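You operate a simulated robot arm through the tools that you are given. There is no shell and no other tool.

Carry out the task below with a simulated robot arm. There is one attempt and no reset: what you move stays moved.

## Task
Run the back nut free and move its lug to the long tray.
Fine: park the arm, switch back to TIGHT, leave the other bolted lug and the lug in the tray alone.

It is judged by the outcome, as a careful person would: the job done as asked, and still so three seconds after it is handed in. It fails if anything else is knocked over, pushed out of place, dropped, spilled or broken.

## Robot
A 7-joint arm with a two-finger parallel gripper, fixed in place. Base frame: the origin is on the floor under the middle of its stand, x ahead of it, y to its left, z up; the work surface is at about z = 0.85. Lengths are in m, angles in degrees, forces in N, time in s.
It reaches about 1.147 m from its shoulder. Its first joint turns from -166.0 to 166.0 degrees. Payload 3.43 kg.
The TCP is the grasp point between the finger pads, 0.03 m short of the fingertips. In the tool frame z runs along the fingers and y along their closing line. The gripper opens to 0.094 m. The fingers are 0.028 m wide and 0.01 m thick; the gripper's body (0.05 by 0.096 m) begins 0.055 m behind the TCP.
Orientation is that of the tool frame in the base frame, as a unit quaternion [x, y, z, w]. With the fingers straight down and closing along the base's y, the tool's x points along the base's -x, its y along +y and its z along -z.

## Interface
- The arm moves only by the tool servo_tool. Its argument "commands" is a list of rows, each a list of 7 numbers: the turn, a rotation vector about the base's x, y, z in degrees, then the shift along the base's x, y, z in mm, then the finger opening in mm, from 0 to 94. In form: [[ax, ay, az, dx, dy, dz, grip], ...]. A call has 1 to 20 rows; each row shifts and turns the commanded pose from where the row before left it. A row lasts 0.2 s, in which the tool goes at most 0.05 m and 8.6 degrees; a call with a longer step from one row to the next is refused whole, and so is a gripper value outside its range. Where a pose cannot be reached the arm comes as near as it can. A force on the tool above 90 N (or 10 N above the force at the start of the call, whichever is more), or a blocked arm, ends the call early, and 0.2 s more pass. Each finger travels about 0.045 m/s and halts on what it meets, pressing with about 32 N; the grip force reading is that of the motor and also rises with nothing between the fingers. The clock runs only during rows and for 0.2 s after the last one: add rows that do not move to give the fingers time. It gives the time, the measured TCP pose, the force on the tool (base axes), the opening and the grip force at its end, in the units of the frame above (readings bear some noise), with the torque about the TCP (base axes, N m) and any sound that the robot's microphone picked up.
- Cameras (640 x 400 px; columns grow to the right, rows downward): "scene" is fixed at [0.2116, 0.6513, 1.541]; the picture's right is [-0.73, -0.69, 0.00], its down [-0.44, 0.46, -0.77] and it looks along [0.53, -0.56, -0.64] (base axes); focal length 300 px, centre (320, 200). "wrist" rides on the gripper at [0.076, 0.014, -0.102] in the tool frame; the picture's right is [-0.18, 0.98, 0.00], its down [-0.75, -0.14, -0.64] and it looks along [-0.63, -0.12, 0.77] (tool axes); focal length 243 px, centre (320, 200). There is no depth. A picture from a camera that has moved, and an enlarged one, comes with that camera's place and axes in the base frame and with its lens. The place of the scene camera against the robot may be out by one fixed shift of up to 0.012 m in any direction.
- snapshot(camera): a new picture of that camera. It takes no simulated time.
- zoom(camera, box): a new picture of the part [left, top, right, bottom] of that camera's present view, enlarged. It takes no simulated time.
- hand_in(): hands the job in; it is judged then, once.

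Nothing tells you positions but the pictures and the camera data. Unless the task says otherwise, let go and move clear before handing in.

The tools are called as name(argument=value, ...) on one line, values as JSON. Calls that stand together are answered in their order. servo_tool: Moves the arm, as the interface text tells. Its arguments: {"type":"object","properties":{"commands":{"type":"array"}},"required":["commands"]} The other tools are called the same way: snapshot (camera) takes a picture; zoom (camera, box) takes an enlarged picture of a part of a camera's view; hand_in () hands the job in.

At the start:

```text
time_s: 0.0
tool_pos: [0.5126, 0.084, 1.2911]
tool_rot: [-0.002, 1.0, 0.0, 0.0]
contact_force: [0.4, 0.2, 0.7]
wrist_torque: [-0.02, -0.03, 0.01]
finger_gap: 0.0939
finger_force: 0.1
```

scene: 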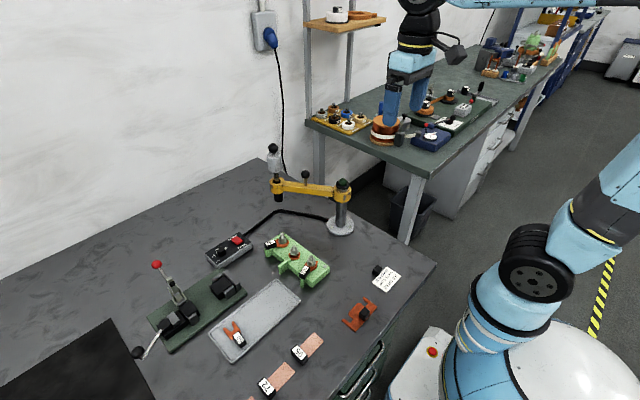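
wrist: 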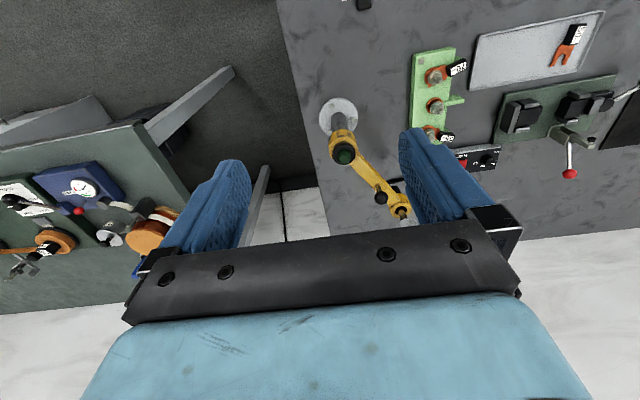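

I see a bench with a green terminal block carrying nuts and lugs, a long tray with one lug, a yellow jointed nut-driver arm and a switch box. I'll take closer looks before I move anything.

zoom(camera="scene", box=[250, 220, 350, 290])

zoom(camera="scene", box=[190, 220, 270, 280])

zoom(camera="scene", box=[240, 130, 370, 245])

zoom(camera="scene", box=[130, 250, 320, 390])

zoom(camera="scene", box=[330, 250, 430, 340])

zoom(camera="wrist", box=[300, 0, 640, 230])

```text
5.71 times, centred on (300, 255) of scene
camera zoom: at [0.2116, 0.6513, 1.541], right [-0.73, -0.69, 0.0], down [-0.44, 0.46, -0.77], along [0.53, -0.56, -0.64], focal length 1714 px, centre (434, -114)
```

zoom: 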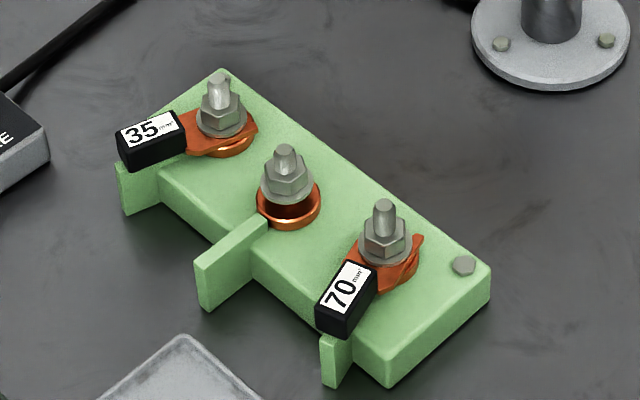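

```text
6.67 times, centred on (230, 250) of scene
camera zoom: at [0.2116, 0.6513, 1.541], right [-0.73, -0.69, 0.0], down [-0.44, 0.46, -0.77], along [0.53, -0.56, -0.64], focal length 2000 px, centre (920, -133)
```

zoom: 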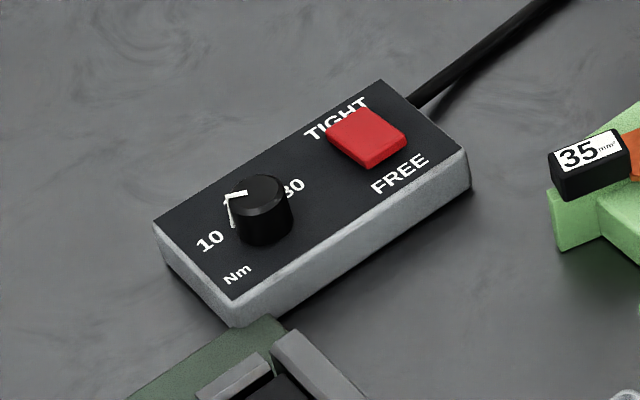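

```text
3.48 times, centred on (305, 188) of scene
camera zoom: at [0.2116, 0.6513, 1.541], right [-0.73, -0.69, 0.0], down [-0.44, 0.46, -0.77], along [0.53, -0.56, -0.64], focal length 1044 px, centre (372, 244)
```

zoom: 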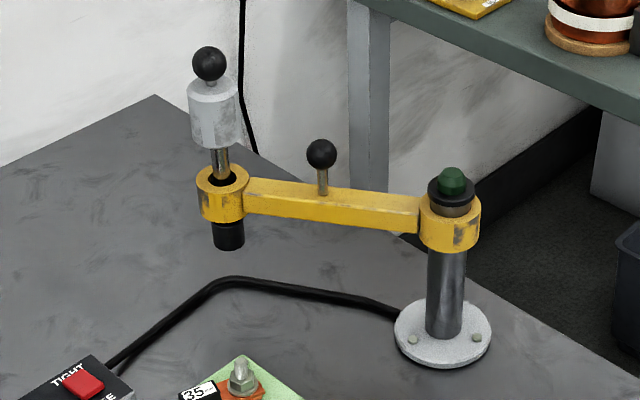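

```text
2.86 times, centred on (225, 320) of scene
camera zoom: at [0.2116, 0.6513, 1.541], right [-0.73, -0.69, 0.0], down [-0.44, 0.46, -0.77], along [0.53, -0.56, -0.64], focal length 857 px, centre (591, -143)
```

zoom: 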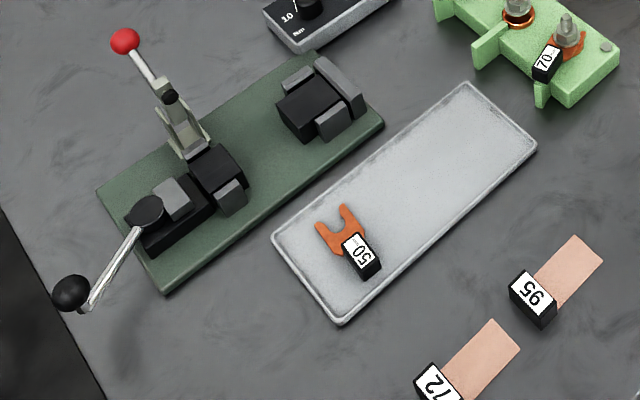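

```text
4.44 times, centred on (380, 295) of scene
camera zoom: at [0.2116, 0.6513, 1.541], right [-0.73, -0.69, 0.0], down [-0.44, 0.46, -0.77], along [0.53, -0.56, -0.64], focal length 1334 px, centre (53, -222)
```

zoom: 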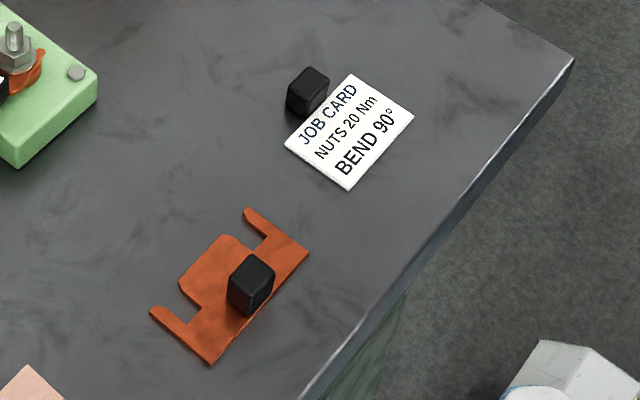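

```text
1.74 times, centred on (470, 115) of wrist
camera zoom: at [0.4349, 0.0975, 1.3926], right [0.18, 0.98, 0.0], down [0.75, -0.14, 0.64], along [0.63, -0.12, -0.77], focal length 422 px, centre (59, 348)
```

zoom: 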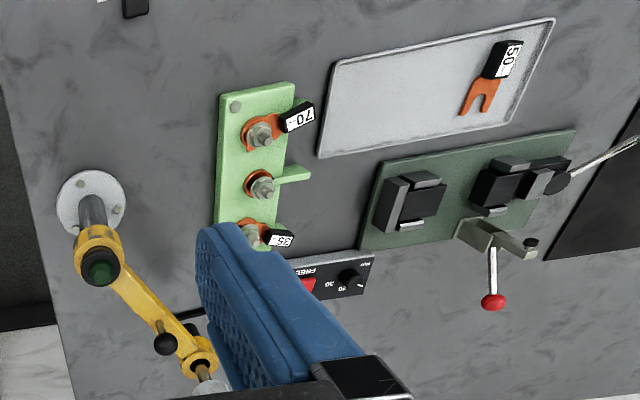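

The block runs along x. The back nut, on the lug marked 35, is near (0.70, 0.29), and the nut-runner post is near (0.645, 0.10) with a boom about 0.2 m long. The switch box is near (0.81, 0.38). I'll move high and to the left for a closer look.

servo_tool(commands=[[0, 0, 0, -10, 36, -15, 94], [0, 0, 0, -10, 36, -15, 94], [0, 0, 0, -10, 36, -15, 94], [0, 0, 0, -10, 36, -15, 94], [0, 0, 0, -10, 36, -15, 94], [0, 0, 0, -10, 36, -15, 94], [0, 0, 0, 0, 0, 0, 94]])

snapshot(camera="wrist")

snapshot(camera="scene")

```text
time_s: 1.6
tool_pos: [0.4498, 0.2985, 1.2044]
tool_rot: [0.0, 1.0, 0.0, 0.0]
contact_force: [1.2, 0.2, -0.5]
wrist_torque: [0.01, 0.0, 0.03]
finger_gap: 0.094
finger_force: 0.2
```

```text
taken
camera wrist: at [0.3728, 0.3133, 1.3062], right [0.18, 0.98, 0.0], down [0.75, -0.14, 0.64], along [0.63, -0.12, -0.77], focal length 243 px, centre (320, 200)
```

wrist: 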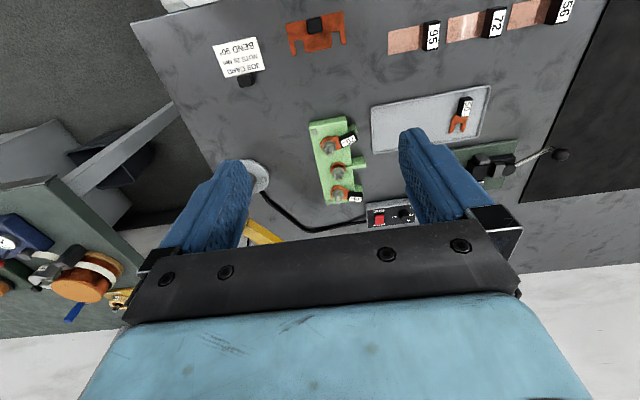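

```text
taken
```

scene: 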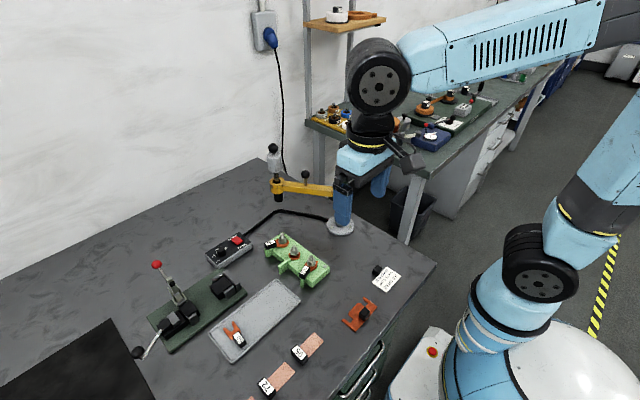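

The block, switch box and tray are all in view between the fingers. I'll zoom in on the details before deciding how to work the switch.

zoom(camera="wrist", box=[300, 110, 380, 215])

zoom(camera="wrist", box=[360, 195, 420, 235])

zoom(camera="scene", box=[200, 225, 260, 270])

zoom(camera="scene", box=[262, 228, 302, 258])

```text
3.81 times, centred on (340, 162) of wrist
camera zoom: at [0.3728, 0.3133, 1.3062], right [0.18, 0.98, 0.0], down [0.75, -0.14, 0.64], along [0.63, -0.12, -0.77], focal length 924 px, centre (244, 343)
```

zoom: 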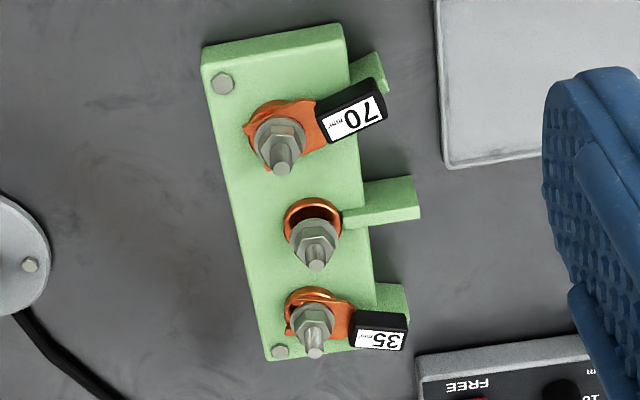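

```text
10.00 times, centred on (390, 215) of wrist
camera zoom: at [0.3728, 0.3133, 1.3062], right [0.18, 0.98, 0.0], down [0.75, -0.14, 0.64], along [0.63, -0.12, -0.77], focal length 2426 px, centre (-380, 50)
```

zoom: 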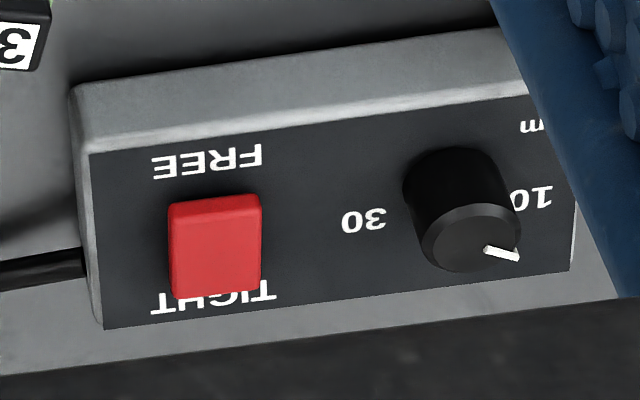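

```text
8.89 times, centred on (230, 248) of scene
camera zoom: at [0.2116, 0.6513, 1.541], right [-0.73, -0.69, 0.0], down [-0.44, 0.46, -0.77], along [0.53, -0.56, -0.64], focal length 2667 px, centre (1120, -222)
```

zoom: 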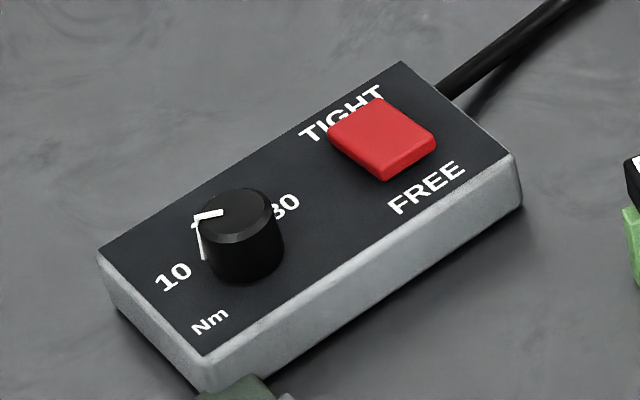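

```text
13.33 times, centred on (282, 243) of scene
camera zoom: at [0.2116, 0.6513, 1.541], right [-0.73, -0.69, 0.0], down [-0.44, 0.46, -0.77], along [0.53, -0.56, -0.64], focal length 4000 px, centre (827, -373)
```

zoom: 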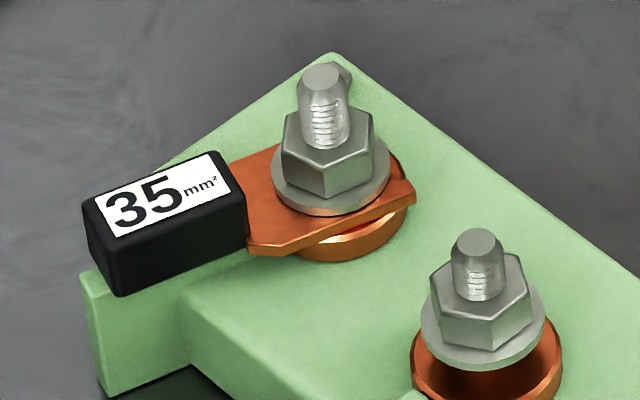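

The rocker appears tilted down on the TIGHT side, and its FREE end is the one nearer the robot. The bare middle nut shows that a freed nut rides up and stays captive on its stud. I'll hover above the switch for a close look.

servo_tool(commands=[[0, 0, 0, 34, 8, -12, 94], [0, 0, 0, 34, 8, -12, 94], [0, 0, 0, 34, 8, -12, 94], [0, 0, 0, 34, 8, -12, 94], [0, 0, 0, 34, 8, -12, 94], [0, 0, 0, 34, 8, -12, 94], [0, 0, 0, 34, 8, -12, 94], [0, 0, 0, 34, 8, -12, 94], [0, 0, 0, 34, 8, -12, 94], [0, 0, 0, 34, 8, -12, 94], [0, 0, 0, 0, 0, 0, 94]])

snapshot(camera="wrist")

snapshot(camera="scene")

```text
time_s: 4.0
tool_pos: [0.7906, 0.3775, 1.08]
tool_rot: [0.0, 1.0, 0.0, -0.001]
contact_force: [-0.4, 1.0, -1.2]
wrist_torque: [0.01, 0.02, 0.04]
finger_gap: 0.094
finger_force: 0.0
```

```text
taken
camera wrist: at [0.7135, 0.3917, 1.1818], right [0.18, 0.98, 0.0], down [0.75, -0.14, 0.64], along [0.63, -0.12, -0.77], focal length 243 px, centre (320, 200)
```

wrist: 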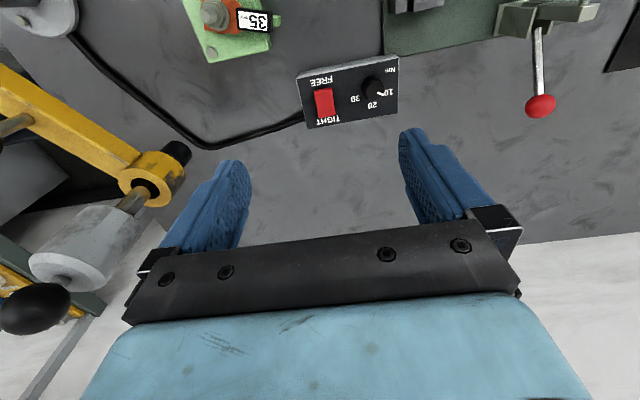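

```text
taken
```

scene: 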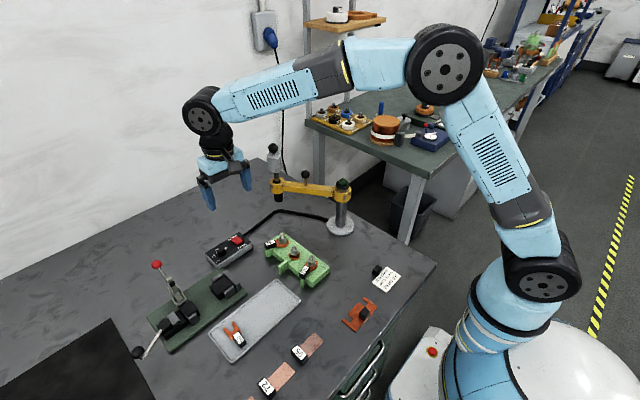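

zoom(camera="wrist", box=[285, 45, 415, 140])

zoom(camera="wrist", box=[180, 0, 300, 75])

zoom(camera="wrist", box=[0, 60, 250, 340])

zoom(camera="scene", box=[255, 135, 365, 245])

```text
4.21 times, centred on (350, 92) of wrist
camera zoom: at [0.7135, 0.3917, 1.1818], right [0.18, 0.98, 0.0], down [0.75, -0.14, 0.64], along [0.63, -0.12, -0.77], focal length 1022 px, centre (194, 653)
```

zoom: 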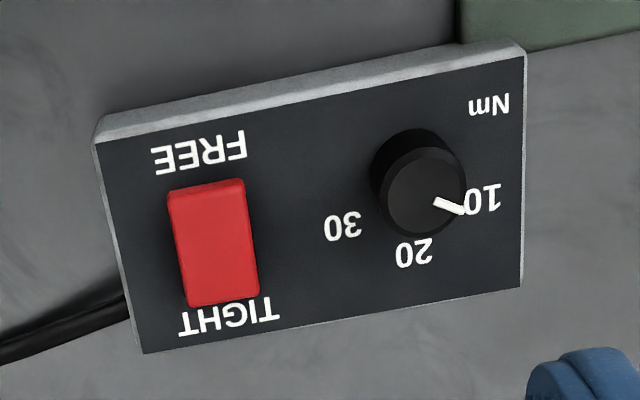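

```text
5.33 times, centred on (240, 38) of wrist
camera zoom: at [0.7135, 0.3917, 1.1818], right [0.18, 0.98, 0.0], down [0.75, -0.14, 0.64], along [0.63, -0.12, -0.77], focal length 1294 px, centre (747, 1067)
```

zoom: 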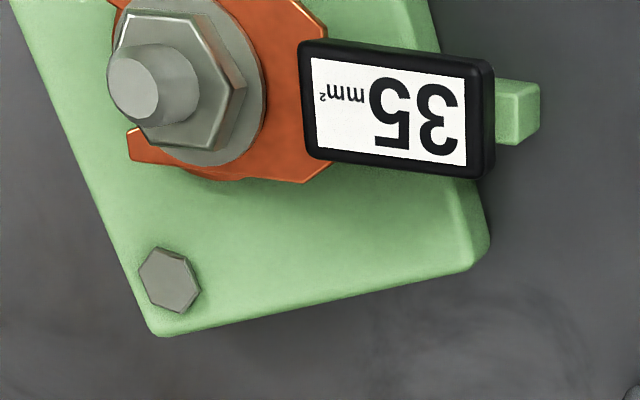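

```text
1.43 times, centred on (125, 200) of wrist
camera zoom: at [0.7135, 0.3917, 1.1818], right [0.18, 0.98, 0.0], down [0.75, -0.14, 0.64], along [0.63, -0.12, -0.77], focal length 347 px, centre (599, 200)
```

zoom: 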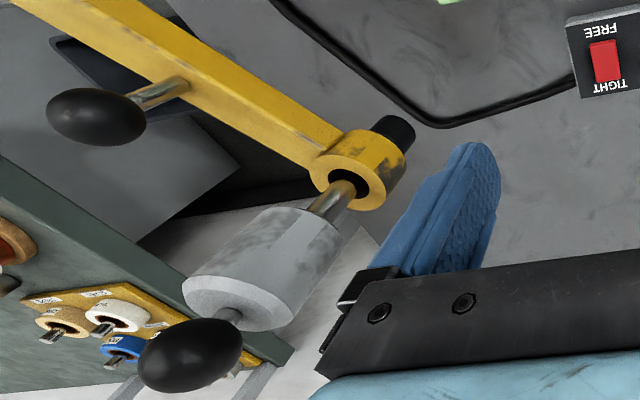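

```text
3.64 times, centred on (310, 190) of scene
camera zoom: at [0.2116, 0.6513, 1.541], right [-0.73, -0.69, 0.0], down [-0.44, 0.46, -0.77], along [0.53, -0.56, -0.64], focal length 1091 px, centre (356, 236)
```

zoom: 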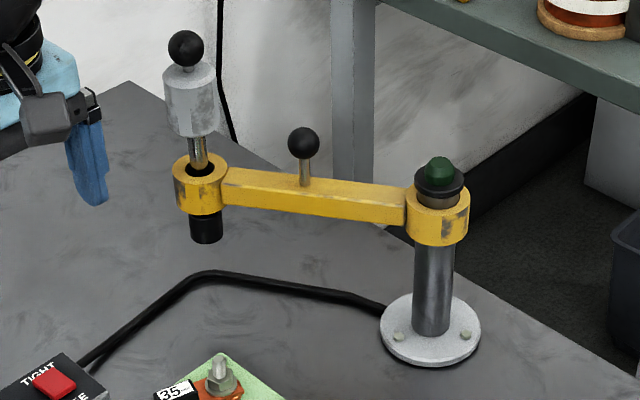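

The rocker centre comes out at about (0.811, 0.380, 0.880), with the raised FREE end near x = 0.797. I'll close the fingers and come down over the FREE end.

servo_tool(commands=[[0, 0, 0, 1, 1, -25, 0], [0, 0, 0, 1, 1, -25, 0], [0, 0, 0, 0, 1, -25, 0], [0, 0, 0, 0, 0, -25, 0], [0, 0, 0, 0, 0, -25, 0], [0, 0, 0, 0, 0, -20, 0], [0, 0, 0, 0, 0, 0, 0]])

snapshot(camera="wrist")

zoom(camera="scene", box=[180, 200, 280, 280])

```text
time_s: 5.6
tool_pos: [0.7949, 0.384, 0.9373]
tool_rot: [0.0, 1.0, 0.0, 0.0]
contact_force: [0.3, 0.3, 0.4]
wrist_torque: [-0.02, -0.01, 0.0]
finger_gap: 0.0001
finger_force: 31.7
```

```text
taken
camera wrist: at [0.7182, 0.3981, 1.0375], right [0.18, 0.98, 0.0], down [0.75, -0.14, 0.64], along [0.63, -0.12, -0.77], focal length 243 px, centre (320, 200)
```

wrist: 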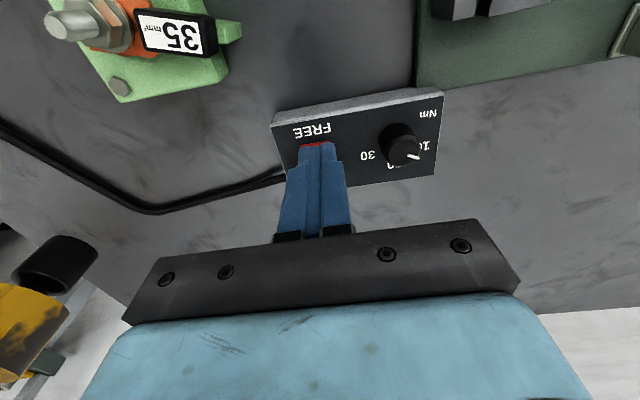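

```text
5.00 times, centred on (230, 240) of scene
camera zoom: at [0.2116, 0.6513, 1.541], right [-0.73, -0.69, 0.0], down [-0.44, 0.46, -0.77], along [0.53, -0.56, -0.64], focal length 1500 px, centre (770, 0)
```

zoom: 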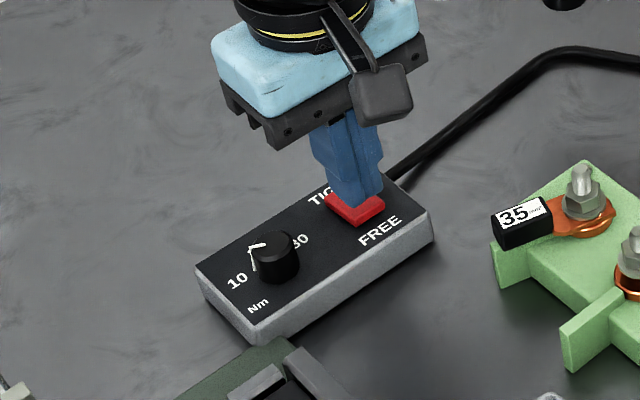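

The fingertips hang about 20 mm above the rocker, biased to the FREE side. I'll shift slightly toward FREE and press down gently.

servo_tool(commands=[[0, 0, 0, -3, -3, -10, 0], [0, 0, 0, 0, 0, -6, 0], [0, 0, 0, 0, 0, -4, 0], [0, 0, 0, 0, 0, -4, 0], [0, 0, 0, 0, 0, 0, 0]])

zoom(camera="scene", box=[200, 220, 270, 275])

```text
time_s: 6.8
tool_pos: [0.7925, 0.3807, 0.9146]
tool_rot: [0.0, 1.0, 0.001, 0.001]
contact_force: [1.6, 2.0, 16.2]
wrist_torque: [0.08, -0.26, -0.09]
finger_gap: 0.0
finger_force: 32.4
```

```text
7.27 times, centred on (235, 248) of scene
camera zoom: at [0.2116, 0.6513, 1.541], right [-0.73, -0.69, 0.0], down [-0.44, 0.46, -0.77], along [0.53, -0.56, -0.64], focal length 2182 px, centre (938, -146)
```

zoom: 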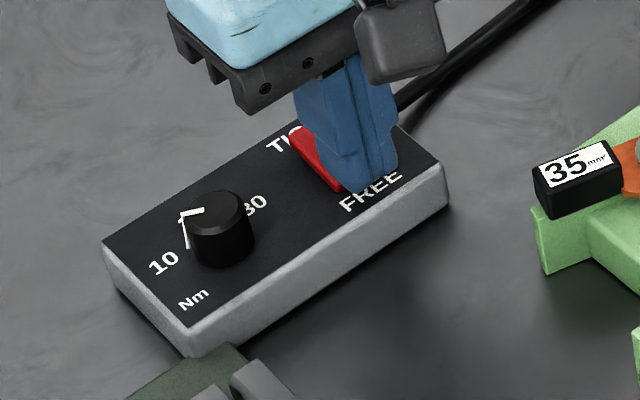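

The rocker looks pressed toward FREE with 16 N on it. I'll press a few millimetres more, then lift off and check.

servo_tool(commands=[[0, 0, 0, 0, 0, -3, 0], [0, 0, 0, 0, 0, -2, 0], [0, 0, 0, 0, 0, 0, 0], [0, 0, 0, 0, 0, 10, 0], [0, 0, 0, 0, 0, 30, 0], [0, 0, 0, 0, 0, 40, 0], [0, 0, 0, 0, 0, 40, 0], [0, 0, 0, 0, 0, 0, 0]])

zoom(camera="scene", box=[200, 225, 260, 270])

snapshot(camera="wrist")

```text
time_s: 8.6
tool_pos: [0.7915, 0.3806, 1.0295]
tool_rot: [0.0, 1.0, 0.0, -0.001]
contact_force: [0.1, -0.1, 0.2]
wrist_torque: [0.02, 0.0, 0.03]
finger_gap: 0.0002
finger_force: 32.2
```

```text
8.89 times, centred on (230, 248) of scene
camera zoom: at [0.2116, 0.6513, 1.541], right [-0.73, -0.69, 0.0], down [-0.44, 0.46, -0.77], along [0.53, -0.56, -0.64], focal length 2667 px, centre (1120, -222)
```

zoom: 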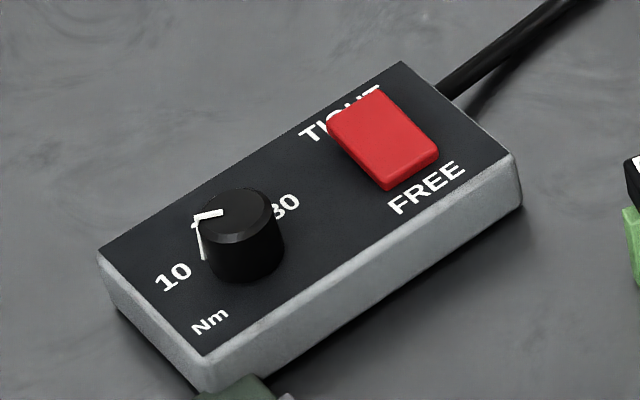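

```text
taken
camera wrist: at [0.7145, 0.3934, 1.1308], right [0.18, 0.98, 0.0], down [0.75, -0.14, 0.64], along [0.63, -0.12, -0.77], focal length 243 px, centre (320, 200)
```

wrist: 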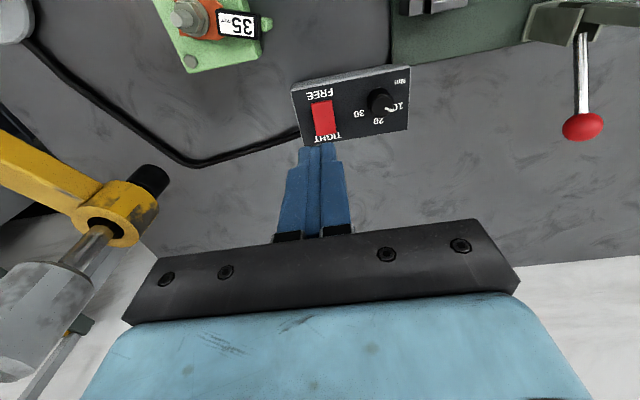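

The rocker now sits down on the FREE side. Next I'll rise, move over the nut-runner spindle with the fingers open, and measure its boom and knobs.

servo_tool(commands=[[0, 0, 0, 0, 0, 45, 30], [0, 0, 0, 0, 0, 45, 60], [0, 0, 0, 0, 0, 45, 94], [0, 0, 0, 0, 0, 45, 94], [0, 0, 0, 0, 0, 40, 94], [0, 0, 0, 0, -40, 0, 94], [0, 0, 0, 0, -40, 0, 94], [0, 0, 0, 0, -40, 0, 94], [0, 0, 0, 0, -40, 0, 94], [0, 0, 0, 0, 0, 0, 94]])

snapshot(camera="wrist")

snapshot(camera="scene")

```text
time_s: 10.8
tool_pos: [0.7936, 0.2198, 1.2448]
tool_rot: [0.0, 1.0, 0.0, -0.001]
contact_force: [0.2, 1.3, -0.4]
wrist_torque: [-0.01, 0.0, 0.01]
finger_gap: 0.0942
finger_force: 0.1
```

```text
taken
camera wrist: at [0.7161, 0.2327, 1.3457], right [0.18, 0.98, 0.0], down [0.75, -0.14, 0.64], along [0.63, -0.12, -0.77], focal length 243 px, centre (320, 200)
```

wrist: 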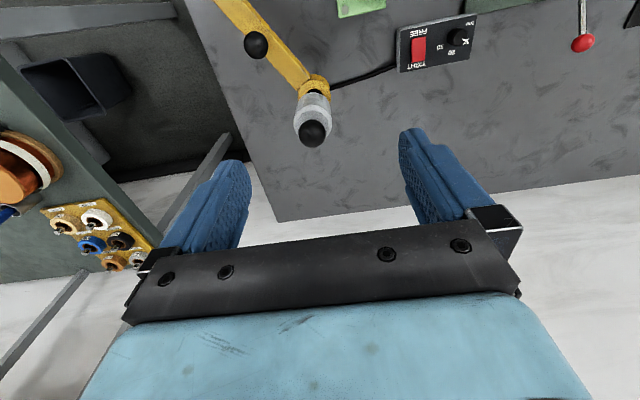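

```text
taken
```

scene: 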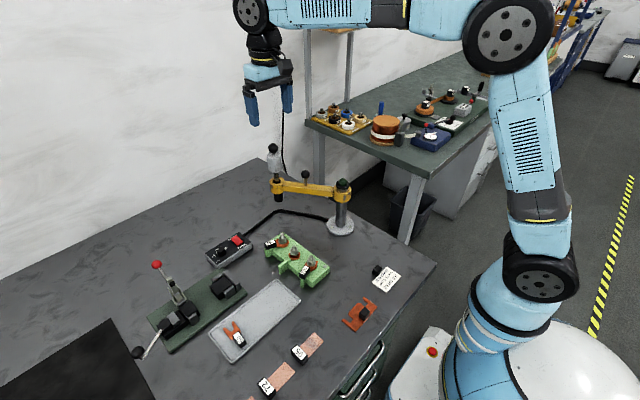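

zoom(camera="wrist", box=[200, 0, 400, 160])

zoom(camera="scene", box=[255, 135, 365, 245])

```text
2.50 times, centred on (300, 80) of wrist
camera zoom: at [0.7161, 0.2327, 1.3457], right [0.18, 0.98, 0.0], down [0.75, -0.14, 0.64], along [0.63, -0.12, -0.77], focal length 606 px, centre (370, 500)
```

zoom: 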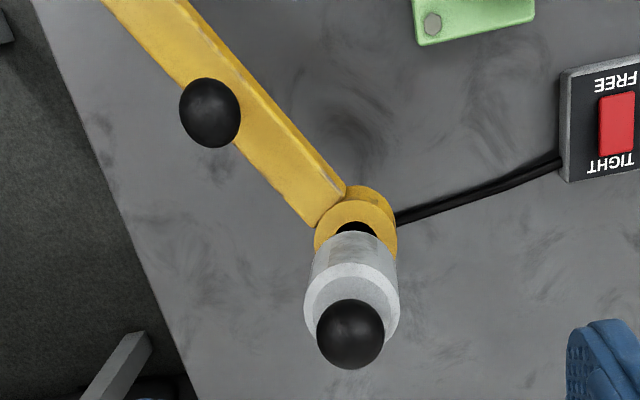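

```text
3.64 times, centred on (310, 190) of scene
camera zoom: at [0.2116, 0.6513, 1.541], right [-0.73, -0.69, 0.0], down [-0.44, 0.46, -0.77], along [0.53, -0.56, -0.64], focal length 1091 px, centre (356, 236)
```

zoom: 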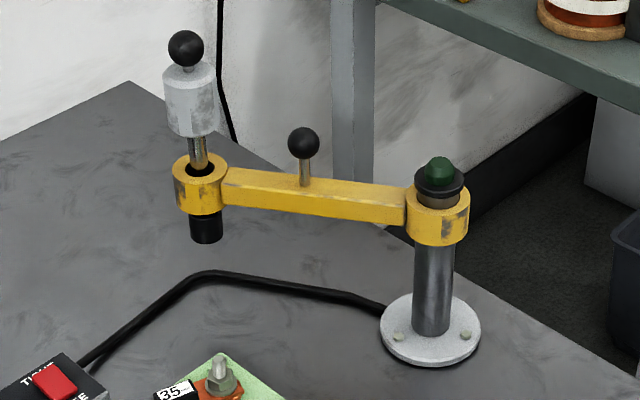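

The spindle knob triangulates to about (0.8205, 0.204, 1.110), the post to (0.643, 0.099) and the back stud top to (0.707, 0.288, 0.909). I'll come down over the spindle knob, but not grip it yet.

servo_tool(commands=[[0, 0, 0, 14, -8, 0, 94], [0, 0, 0, 14, -8, 0, 94], [0, 0, 0, 0, 0, -25, 94], [0, 0, 0, 0, 0, -25, 94], [0, 0, 0, 0, 0, -25, 94], [0, 0, 0, 0, 0, 0, 94]])

snapshot(camera="wrist")

zoom(camera="scene", box=[220, 90, 350, 230])

```text
time_s: 12.2
tool_pos: [0.8198, 0.2011, 1.169]
tool_rot: [0.001, 1.0, 0.0, 0.0]
contact_force: [-0.5, 0.2, -0.4]
wrist_torque: [0.0, -0.05, 0.03]
finger_gap: 0.0939
finger_force: 0.0
```

```text
taken
camera wrist: at [0.7436, 0.2154, 1.2708], right [0.18, 0.98, 0.0], down [0.75, -0.14, 0.64], along [0.63, -0.12, -0.77], focal length 243 px, centre (320, 200)
```

wrist: 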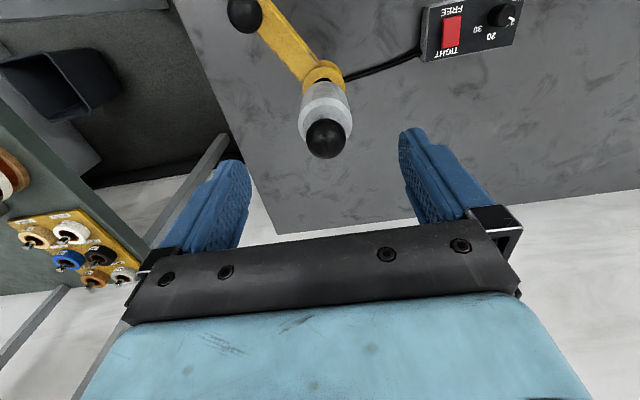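

```text
2.86 times, centred on (285, 160) of scene
camera zoom: at [0.2116, 0.6513, 1.541], right [-0.73, -0.69, 0.0], down [-0.44, 0.46, -0.77], along [0.53, -0.56, -0.64], focal length 857 px, centre (420, 314)
```

zoom: 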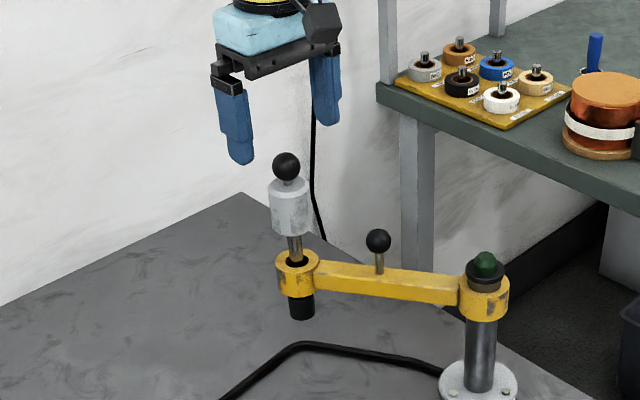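

The knob is centred between the fingers at about (0.820, 0.2055). I'll come down to straddle it, grip it, and check the forces.

servo_tool(commands=[[0, 0, 0, 0, 1.5, -20, 94], [0, 0, 0, 0, 0, -15, 94], [0, 0, 0, 0, 0, -13, 94], [0, 0, 0, 0, 0, 0, 60], [0, 0, 0, 0, 0, 0, 24], [0, 0, 0, 0, 0, 0, 24], [0, 0, 0, 0, 0, 0, 24], [0, 0, 0, 0, 0, 0, 24]])

snapshot(camera="wrist")

zoom(camera="scene", box=[220, 90, 350, 230])

```text
time_s: 14.0
tool_pos: [0.8191, 0.2035, 1.1242]
tool_rot: [0.001, 1.0, 0.0, 0.0]
contact_force: [1.7, 3.6, 2.1]
wrist_torque: [0.03, -0.13, -0.01]
finger_gap: 0.0276
finger_force: 29.6
```

```text
taken
camera wrist: at [0.7426, 0.217, 1.2256], right [0.18, 0.98, 0.0], down [0.75, -0.14, 0.64], along [0.63, -0.12, -0.77], focal length 243 px, centre (320, 200)
```

wrist: 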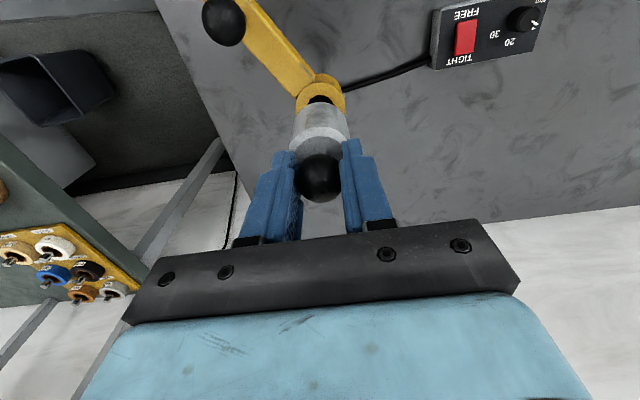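

```text
2.86 times, centred on (285, 160) of scene
camera zoom: at [0.2116, 0.6513, 1.541], right [-0.73, -0.69, 0.0], down [-0.44, 0.46, -0.77], along [0.53, -0.56, -0.64], focal length 857 px, centre (420, 314)
```

zoom: 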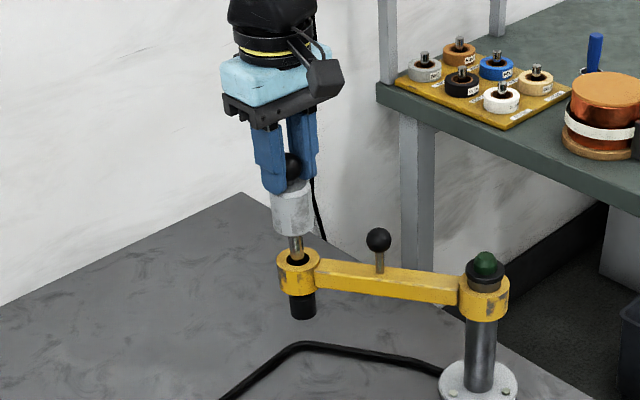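

The knob is gripped, with the gap at 27.6 mm. I'll start swinging the boom along its arc in small steps and watch the forces.

servo_tool(commands=[[0, 0, 0, -4.8, 7.6, 0, 24], [0, 0, 0, -5.1, 7.4, 0, 24], [0, 0, 0, -5.4, 7.2, 0, 24], [0, 0, 0, -5.8, 6.9, 0, 24], [0, 0, 0, 0, 0, 0, 24]])

snapshot(camera="scene")

```text
time_s: 15.2
tool_pos: [0.7973, 0.2343, 1.1243]
tool_rot: [0.0, 1.0, 0.0, -0.001]
contact_force: [-1.7, -0.5, 1.2]
wrist_torque: [-0.03, 0.1, 0.0]
finger_gap: 0.0269
finger_force: 45.9
```

```text
taken
```

scene: 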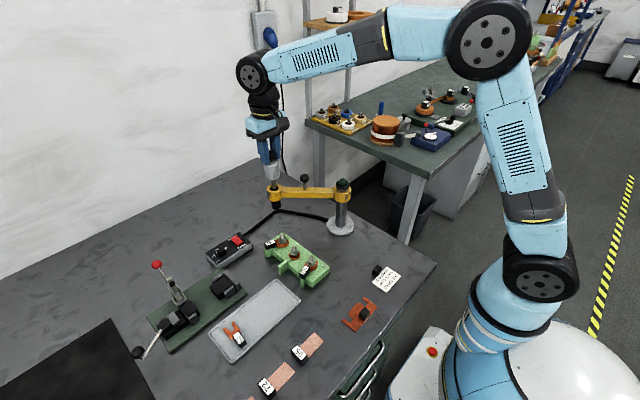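

The boom swings freely with under 3 N of side load. I'll continue along the arc toward the back nut and stop short to check alignment.

servo_tool(commands=[[0, 0, 0, -6.0, 6.7, 0, 24], [0, 0, 0, -6.3, 6.4, 0, 24], [0, 0, 0, -6.6, 6.1, 0, 24], [0, 0, 0, -6.8, 5.8, 0, 24], [0, 0, 0, -7.1, 5.6, 0, 24], [0, 0, 0, -7.3, 5.2, 0, 24], [0, 0, 0, -7.5, 4.9, 0, 24], [0, 0, 0, -7.8, 4.5, 0, 24], [0, 0, 0, -7.9, 4.2, 0, 24], [0, 0, 0, 0, 0, 0, 24]])

snapshot(camera="wrist")

zoom(camera="scene", box=[230, 130, 370, 290])

```text
time_s: 17.4
tool_pos: [0.7355, 0.282, 1.1255]
tool_rot: [0.0, 1.0, 0.0, -0.001]
contact_force: [-9.2, -20.5, 1.6]
wrist_torque: [-0.35, -0.01, 0.15]
finger_gap: 0.0275
finger_force: 45.2
```

```text
taken
camera wrist: at [0.6586, 0.2963, 1.2263], right [0.19, 0.98, 0.0], down [0.75, -0.14, 0.64], along [0.63, -0.12, -0.77], focal length 243 px, centre (320, 200)
```

wrist: 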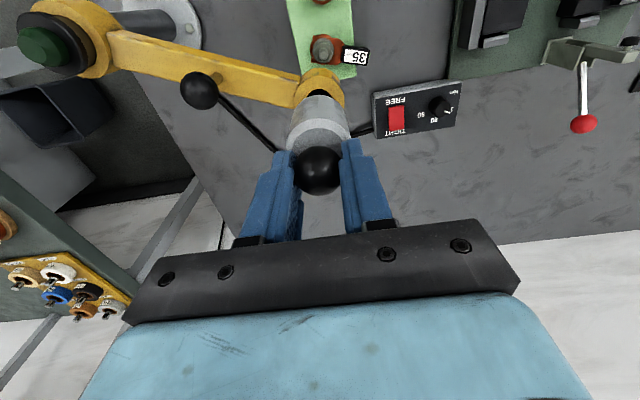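

```text
2.50 times, centred on (300, 210) of scene
camera zoom: at [0.2116, 0.6513, 1.541], right [-0.73, -0.69, 0.0], down [-0.44, 0.46, -0.77], along [0.53, -0.56, -0.64], focal length 750 px, centre (370, 175)
```

zoom: 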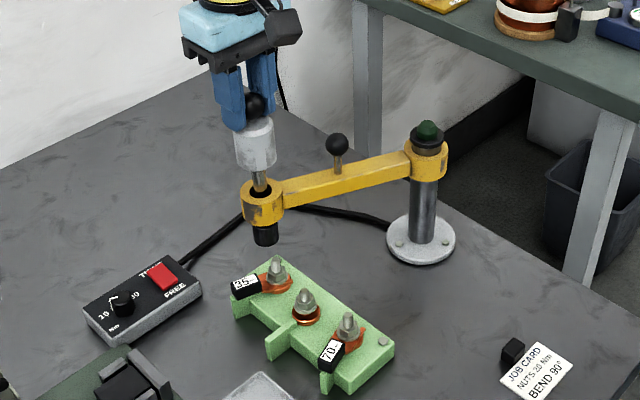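

Radial load has built to about 22 N because my arc radius was 2 mm too large. The measured points fit a centre of (0.643, 0.100) and r = 0.2043. I'll refine the stud position from the wrist view before the last part of the swing.

zoom(camera="wrist", box=[270, 0, 390, 120])

zoom(camera="scene", box=[255, 195, 315, 255])

```text
3.33 times, centred on (330, 60) of wrist
camera zoom: at [0.6586, 0.2963, 1.2263], right [0.19, 0.98, 0.0], down [0.75, -0.14, 0.64], along [0.63, -0.12, -0.77], focal length 809 px, centre (287, 667)
```

zoom: 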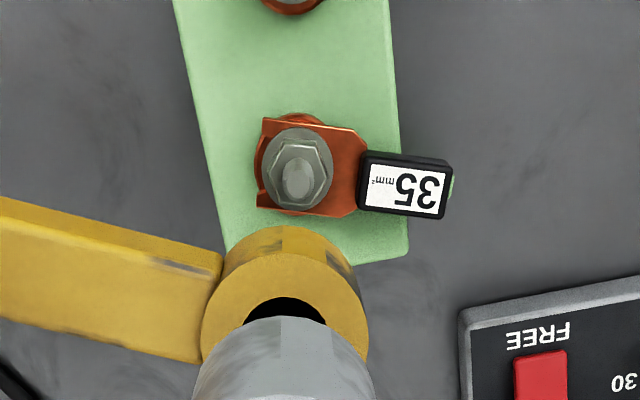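

```text
6.67 times, centred on (285, 225) of scene
camera zoom: at [0.2116, 0.6513, 1.541], right [-0.73, -0.69, 0.0], down [-0.44, 0.46, -0.77], along [0.53, -0.56, -0.64], focal length 2000 px, centre (553, 33)
```

zoom: 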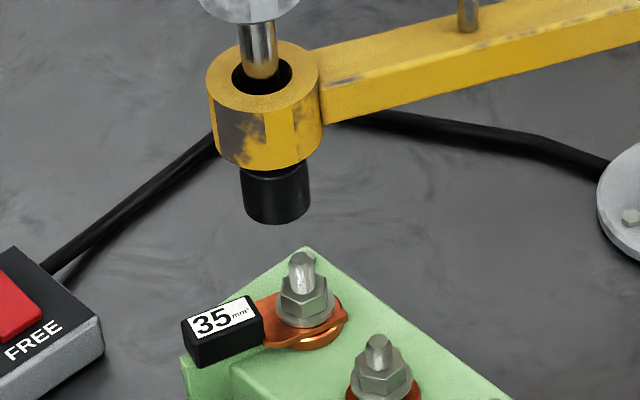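

From the same wrist picture, the knob needs to move about (-25.5, +9.5) mm to sit over the stud. I'll make that move, easing the radial load as I go.

servo_tool(commands=[[0, 0, 0, -6.6, 1.8, 0, 24], [0, 0, 0, -6.6, 2.4, 0, 24], [0, 0, 0, -6.6, 2.0, 0, 24], [0, 0, 0, -6.0, 1.8, 0, 24], [0, 0, 0, 0, 0, 0, 24]])

snapshot(camera="wrist")

zoom(camera="scene", box=[250, 165, 330, 265])

```text
time_s: 18.6
tool_pos: [0.7096, 0.2913, 1.1244]
tool_rot: [0.0, 1.0, 0.0, 0.0]
contact_force: [4.7, 6.4, 2.9]
wrist_torque: [0.12, -0.69, 0.06]
finger_gap: 0.0269
finger_force: 45.0
```

```text
taken
camera wrist: at [0.6324, 0.3057, 1.2261], right [0.18, 0.98, 0.0], down [0.75, -0.14, 0.64], along [0.63, -0.12, -0.77], focal length 243 px, centre (320, 200)
```

wrist: 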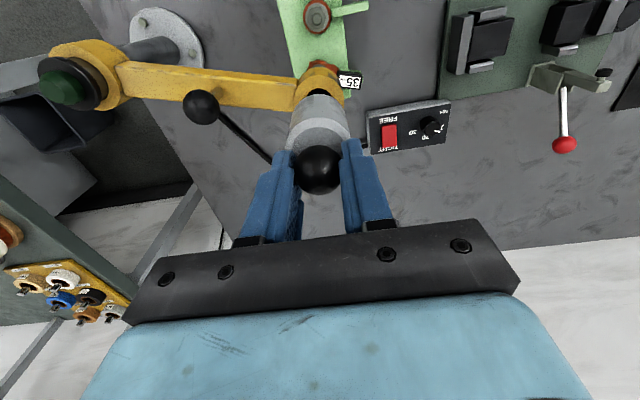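

```text
4.00 times, centred on (290, 215) of scene
camera zoom: at [0.2116, 0.6513, 1.541], right [-0.73, -0.69, 0.0], down [-0.44, 0.46, -0.77], along [0.53, -0.56, -0.64], focal length 1200 px, centre (440, 140)
```

zoom: 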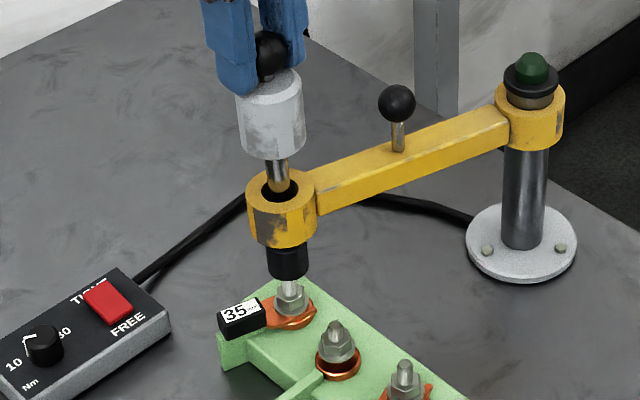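

zoom(camera="scene", box=[270, 215, 310, 255])

zoom(camera="wrist", box=[280, 50, 370, 130])

```text
10.00 times, centred on (290, 235) of scene
camera zoom: at [0.2116, 0.6513, 1.541], right [-0.73, -0.69, 0.0], down [-0.44, 0.46, -0.77], along [0.53, -0.56, -0.64], focal length 3000 px, centre (620, -150)
```

zoom: 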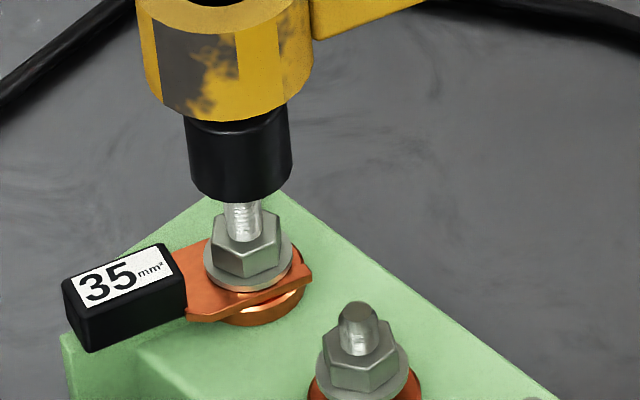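

```text
5.00 times, centred on (325, 90) of wrist
camera zoom: at [0.6324, 0.3057, 1.2261], right [0.18, 0.98, 0.0], down [0.75, -0.14, 0.64], along [0.63, -0.12, -0.77], focal length 1213 px, centre (295, 750)
```

zoom: 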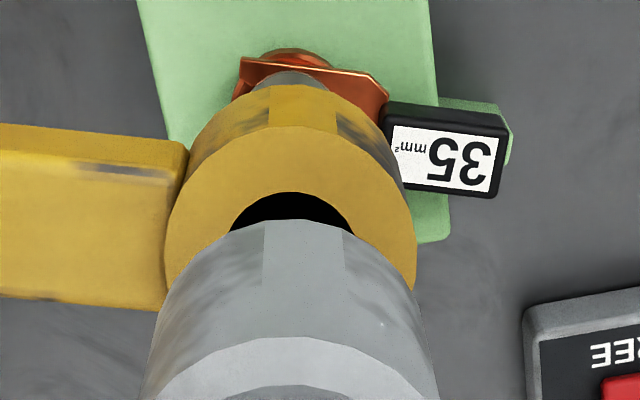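

The socket lines up with the stud axis in the scene view to within about 2 mm. I'll lower the spindle a little and watch the force and the engagement.

servo_tool(commands=[[0, 0, 0, 0, 0, -4, 24], [0, 0, 0, 0, 0, -4, 24], [0, 0, 0, 0, 0, -4, 24], [0, 0, 0, 0, 0, 0, 24]])

zoom(camera="scene", box=[270, 215, 310, 255])

zoom(camera="scene", box=[250, 165, 330, 265])

snapshot(camera="wrist")

```text
time_s: 19.6
tool_pos: [0.7073, 0.2925, 1.1102]
tool_rot: [0.0, 1.0, 0.001, 0.0]
contact_force: [4.9, 8.4, 3.7]
wrist_torque: [0.09, -0.24, 0.01]
finger_gap: 0.0272
finger_force: 45.1
```

```text
10.00 times, centred on (290, 235) of scene
camera zoom: at [0.2116, 0.6513, 1.541], right [-0.73, -0.69, 0.0], down [-0.44, 0.46, -0.77], along [0.53, -0.56, -0.64], focal length 3000 px, centre (620, -150)
```

zoom: 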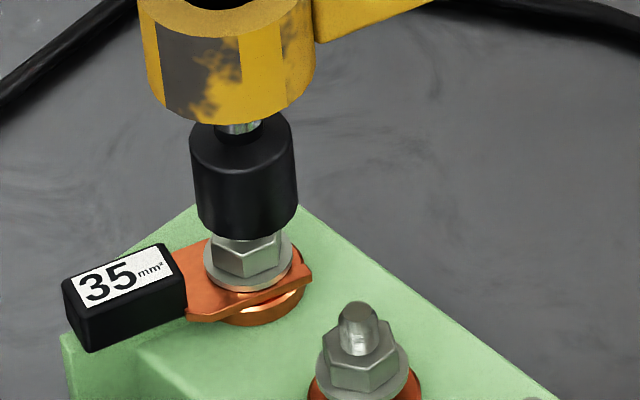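

```text
4.00 times, centred on (290, 215) of scene
camera zoom: at [0.2116, 0.6513, 1.541], right [-0.73, -0.69, 0.0], down [-0.44, 0.46, -0.77], along [0.53, -0.56, -0.64], focal length 1200 px, centre (440, 140)
```

zoom: 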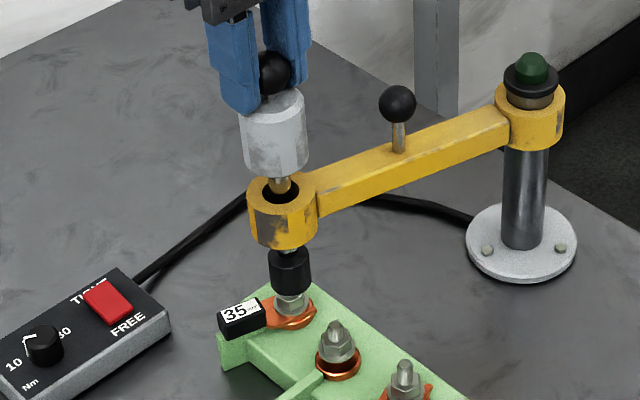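

```text
taken
camera wrist: at [0.6309, 0.3062, 1.2125], right [0.18, 0.98, 0.0], down [0.75, -0.14, 0.64], along [0.63, -0.12, -0.77], focal length 243 px, centre (320, 200)
```

wrist: 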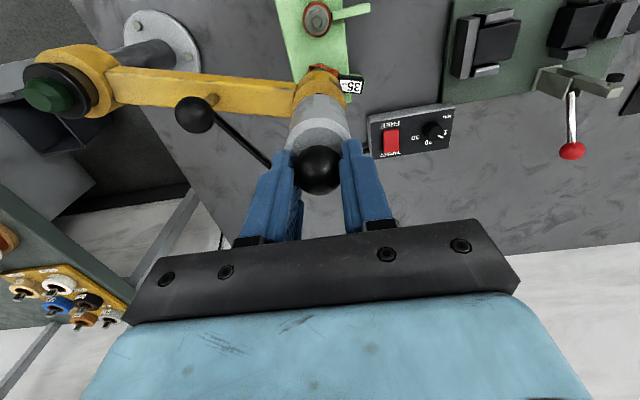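

The spindle slides down easily, the socket now sits just above the nut, and the two are concentric. I'll keep lowering it over the nut.

servo_tool(commands=[[0, 0, 0, 0, 0, -4, 24], [0, 0, 0, 0, 0, -3, 24], [0, 0, 0, 0, 0, -3, 24], [0, 0, 0, 0, 0, 0, 24]])

zoom(camera="scene", box=[270, 215, 310, 255])

```text
time_s: 20.6
tool_pos: [0.7091, 0.2922, 1.1021]
tool_rot: [0.0, 1.0, 0.0, 0.0]
contact_force: [2.8, 7.9, 5.4]
wrist_torque: [0.11, 0.34, -0.27]
finger_gap: 0.027
finger_force: 45.1
```

```text
10.00 times, centred on (290, 235) of scene
camera zoom: at [0.2116, 0.6513, 1.541], right [-0.73, -0.69, 0.0], down [-0.44, 0.46, -0.77], along [0.53, -0.56, -0.64], focal length 3000 px, centre (620, -150)
```

zoom: 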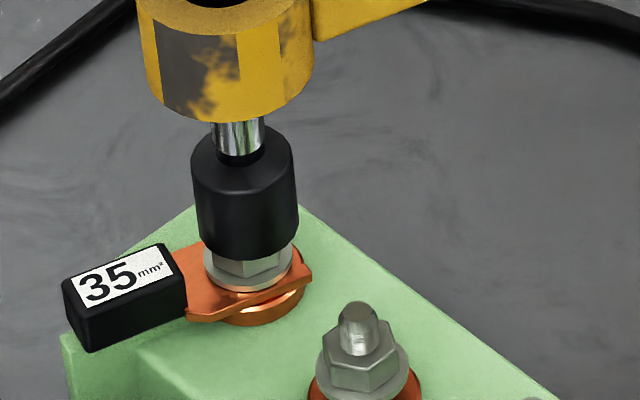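

The socket is going over the nut. I'll lower further and hold to let the driver run.

servo_tool(commands=[[0, 0, 0, 0, 0, -3, 24], [0, 0, 0, 0, 0, -3, 24], [0, 0, 0, 0, 0, -2, 24], [0, 0, 0, 0, 0, 0, 24], [0, 0, 0, 0, 0, 0, 24]])

zoom(camera="scene", box=[270, 215, 310, 255])

```text
time_s: 21.8
tool_pos: [0.7099, 0.2925, 1.0949]
tool_rot: [-0.001, 1.0, -0.001, 0.0]
contact_force: [5.3, 15.4, 6.4]
wrist_torque: [0.17, -0.18, -0.03]
finger_gap: 0.0271
finger_force: 45.0
```

```text
10.00 times, centred on (290, 235) of scene
camera zoom: at [0.2116, 0.6513, 1.541], right [-0.73, -0.69, 0.0], down [-0.44, 0.46, -0.77], along [0.53, -0.56, -0.64], focal length 3000 px, centre (620, -150)
```

zoom: 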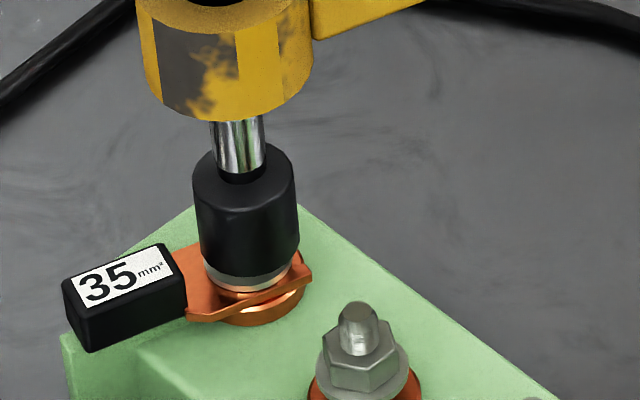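

The socket nearly covers the nut now. I'll take out a little side load with +1 mm in y and press down a bit more.

servo_tool(commands=[[0, 0, 0, 0, 1, -2, 24], [0, 0, 0, 0, 0, -2, 24], [0, 0, 0, 0, 0, 0, 24], [0, 0, 0, 0, 0, 0, 24], [0, 0, 0, 0, 0, 0, 24]])

zoom(camera="scene", box=[270, 215, 310, 255])

```text
time_s: 23.0
tool_pos: [0.7075, 0.2921, 1.0902]
tool_rot: [0.0, 1.0, -0.002, 0.0]
contact_force: [2.3, 2.6, 5.5]
wrist_torque: [0.03, -0.08, 0.08]
finger_gap: 0.0271
finger_force: 44.9
```

```text
10.00 times, centred on (290, 235) of scene
camera zoom: at [0.2116, 0.6513, 1.541], right [-0.73, -0.69, 0.0], down [-0.44, 0.46, -0.77], along [0.53, -0.56, -0.64], focal length 3000 px, centre (620, -150)
```

zoom: 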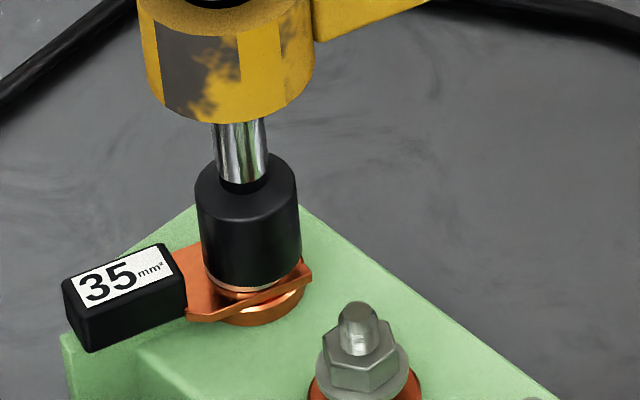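

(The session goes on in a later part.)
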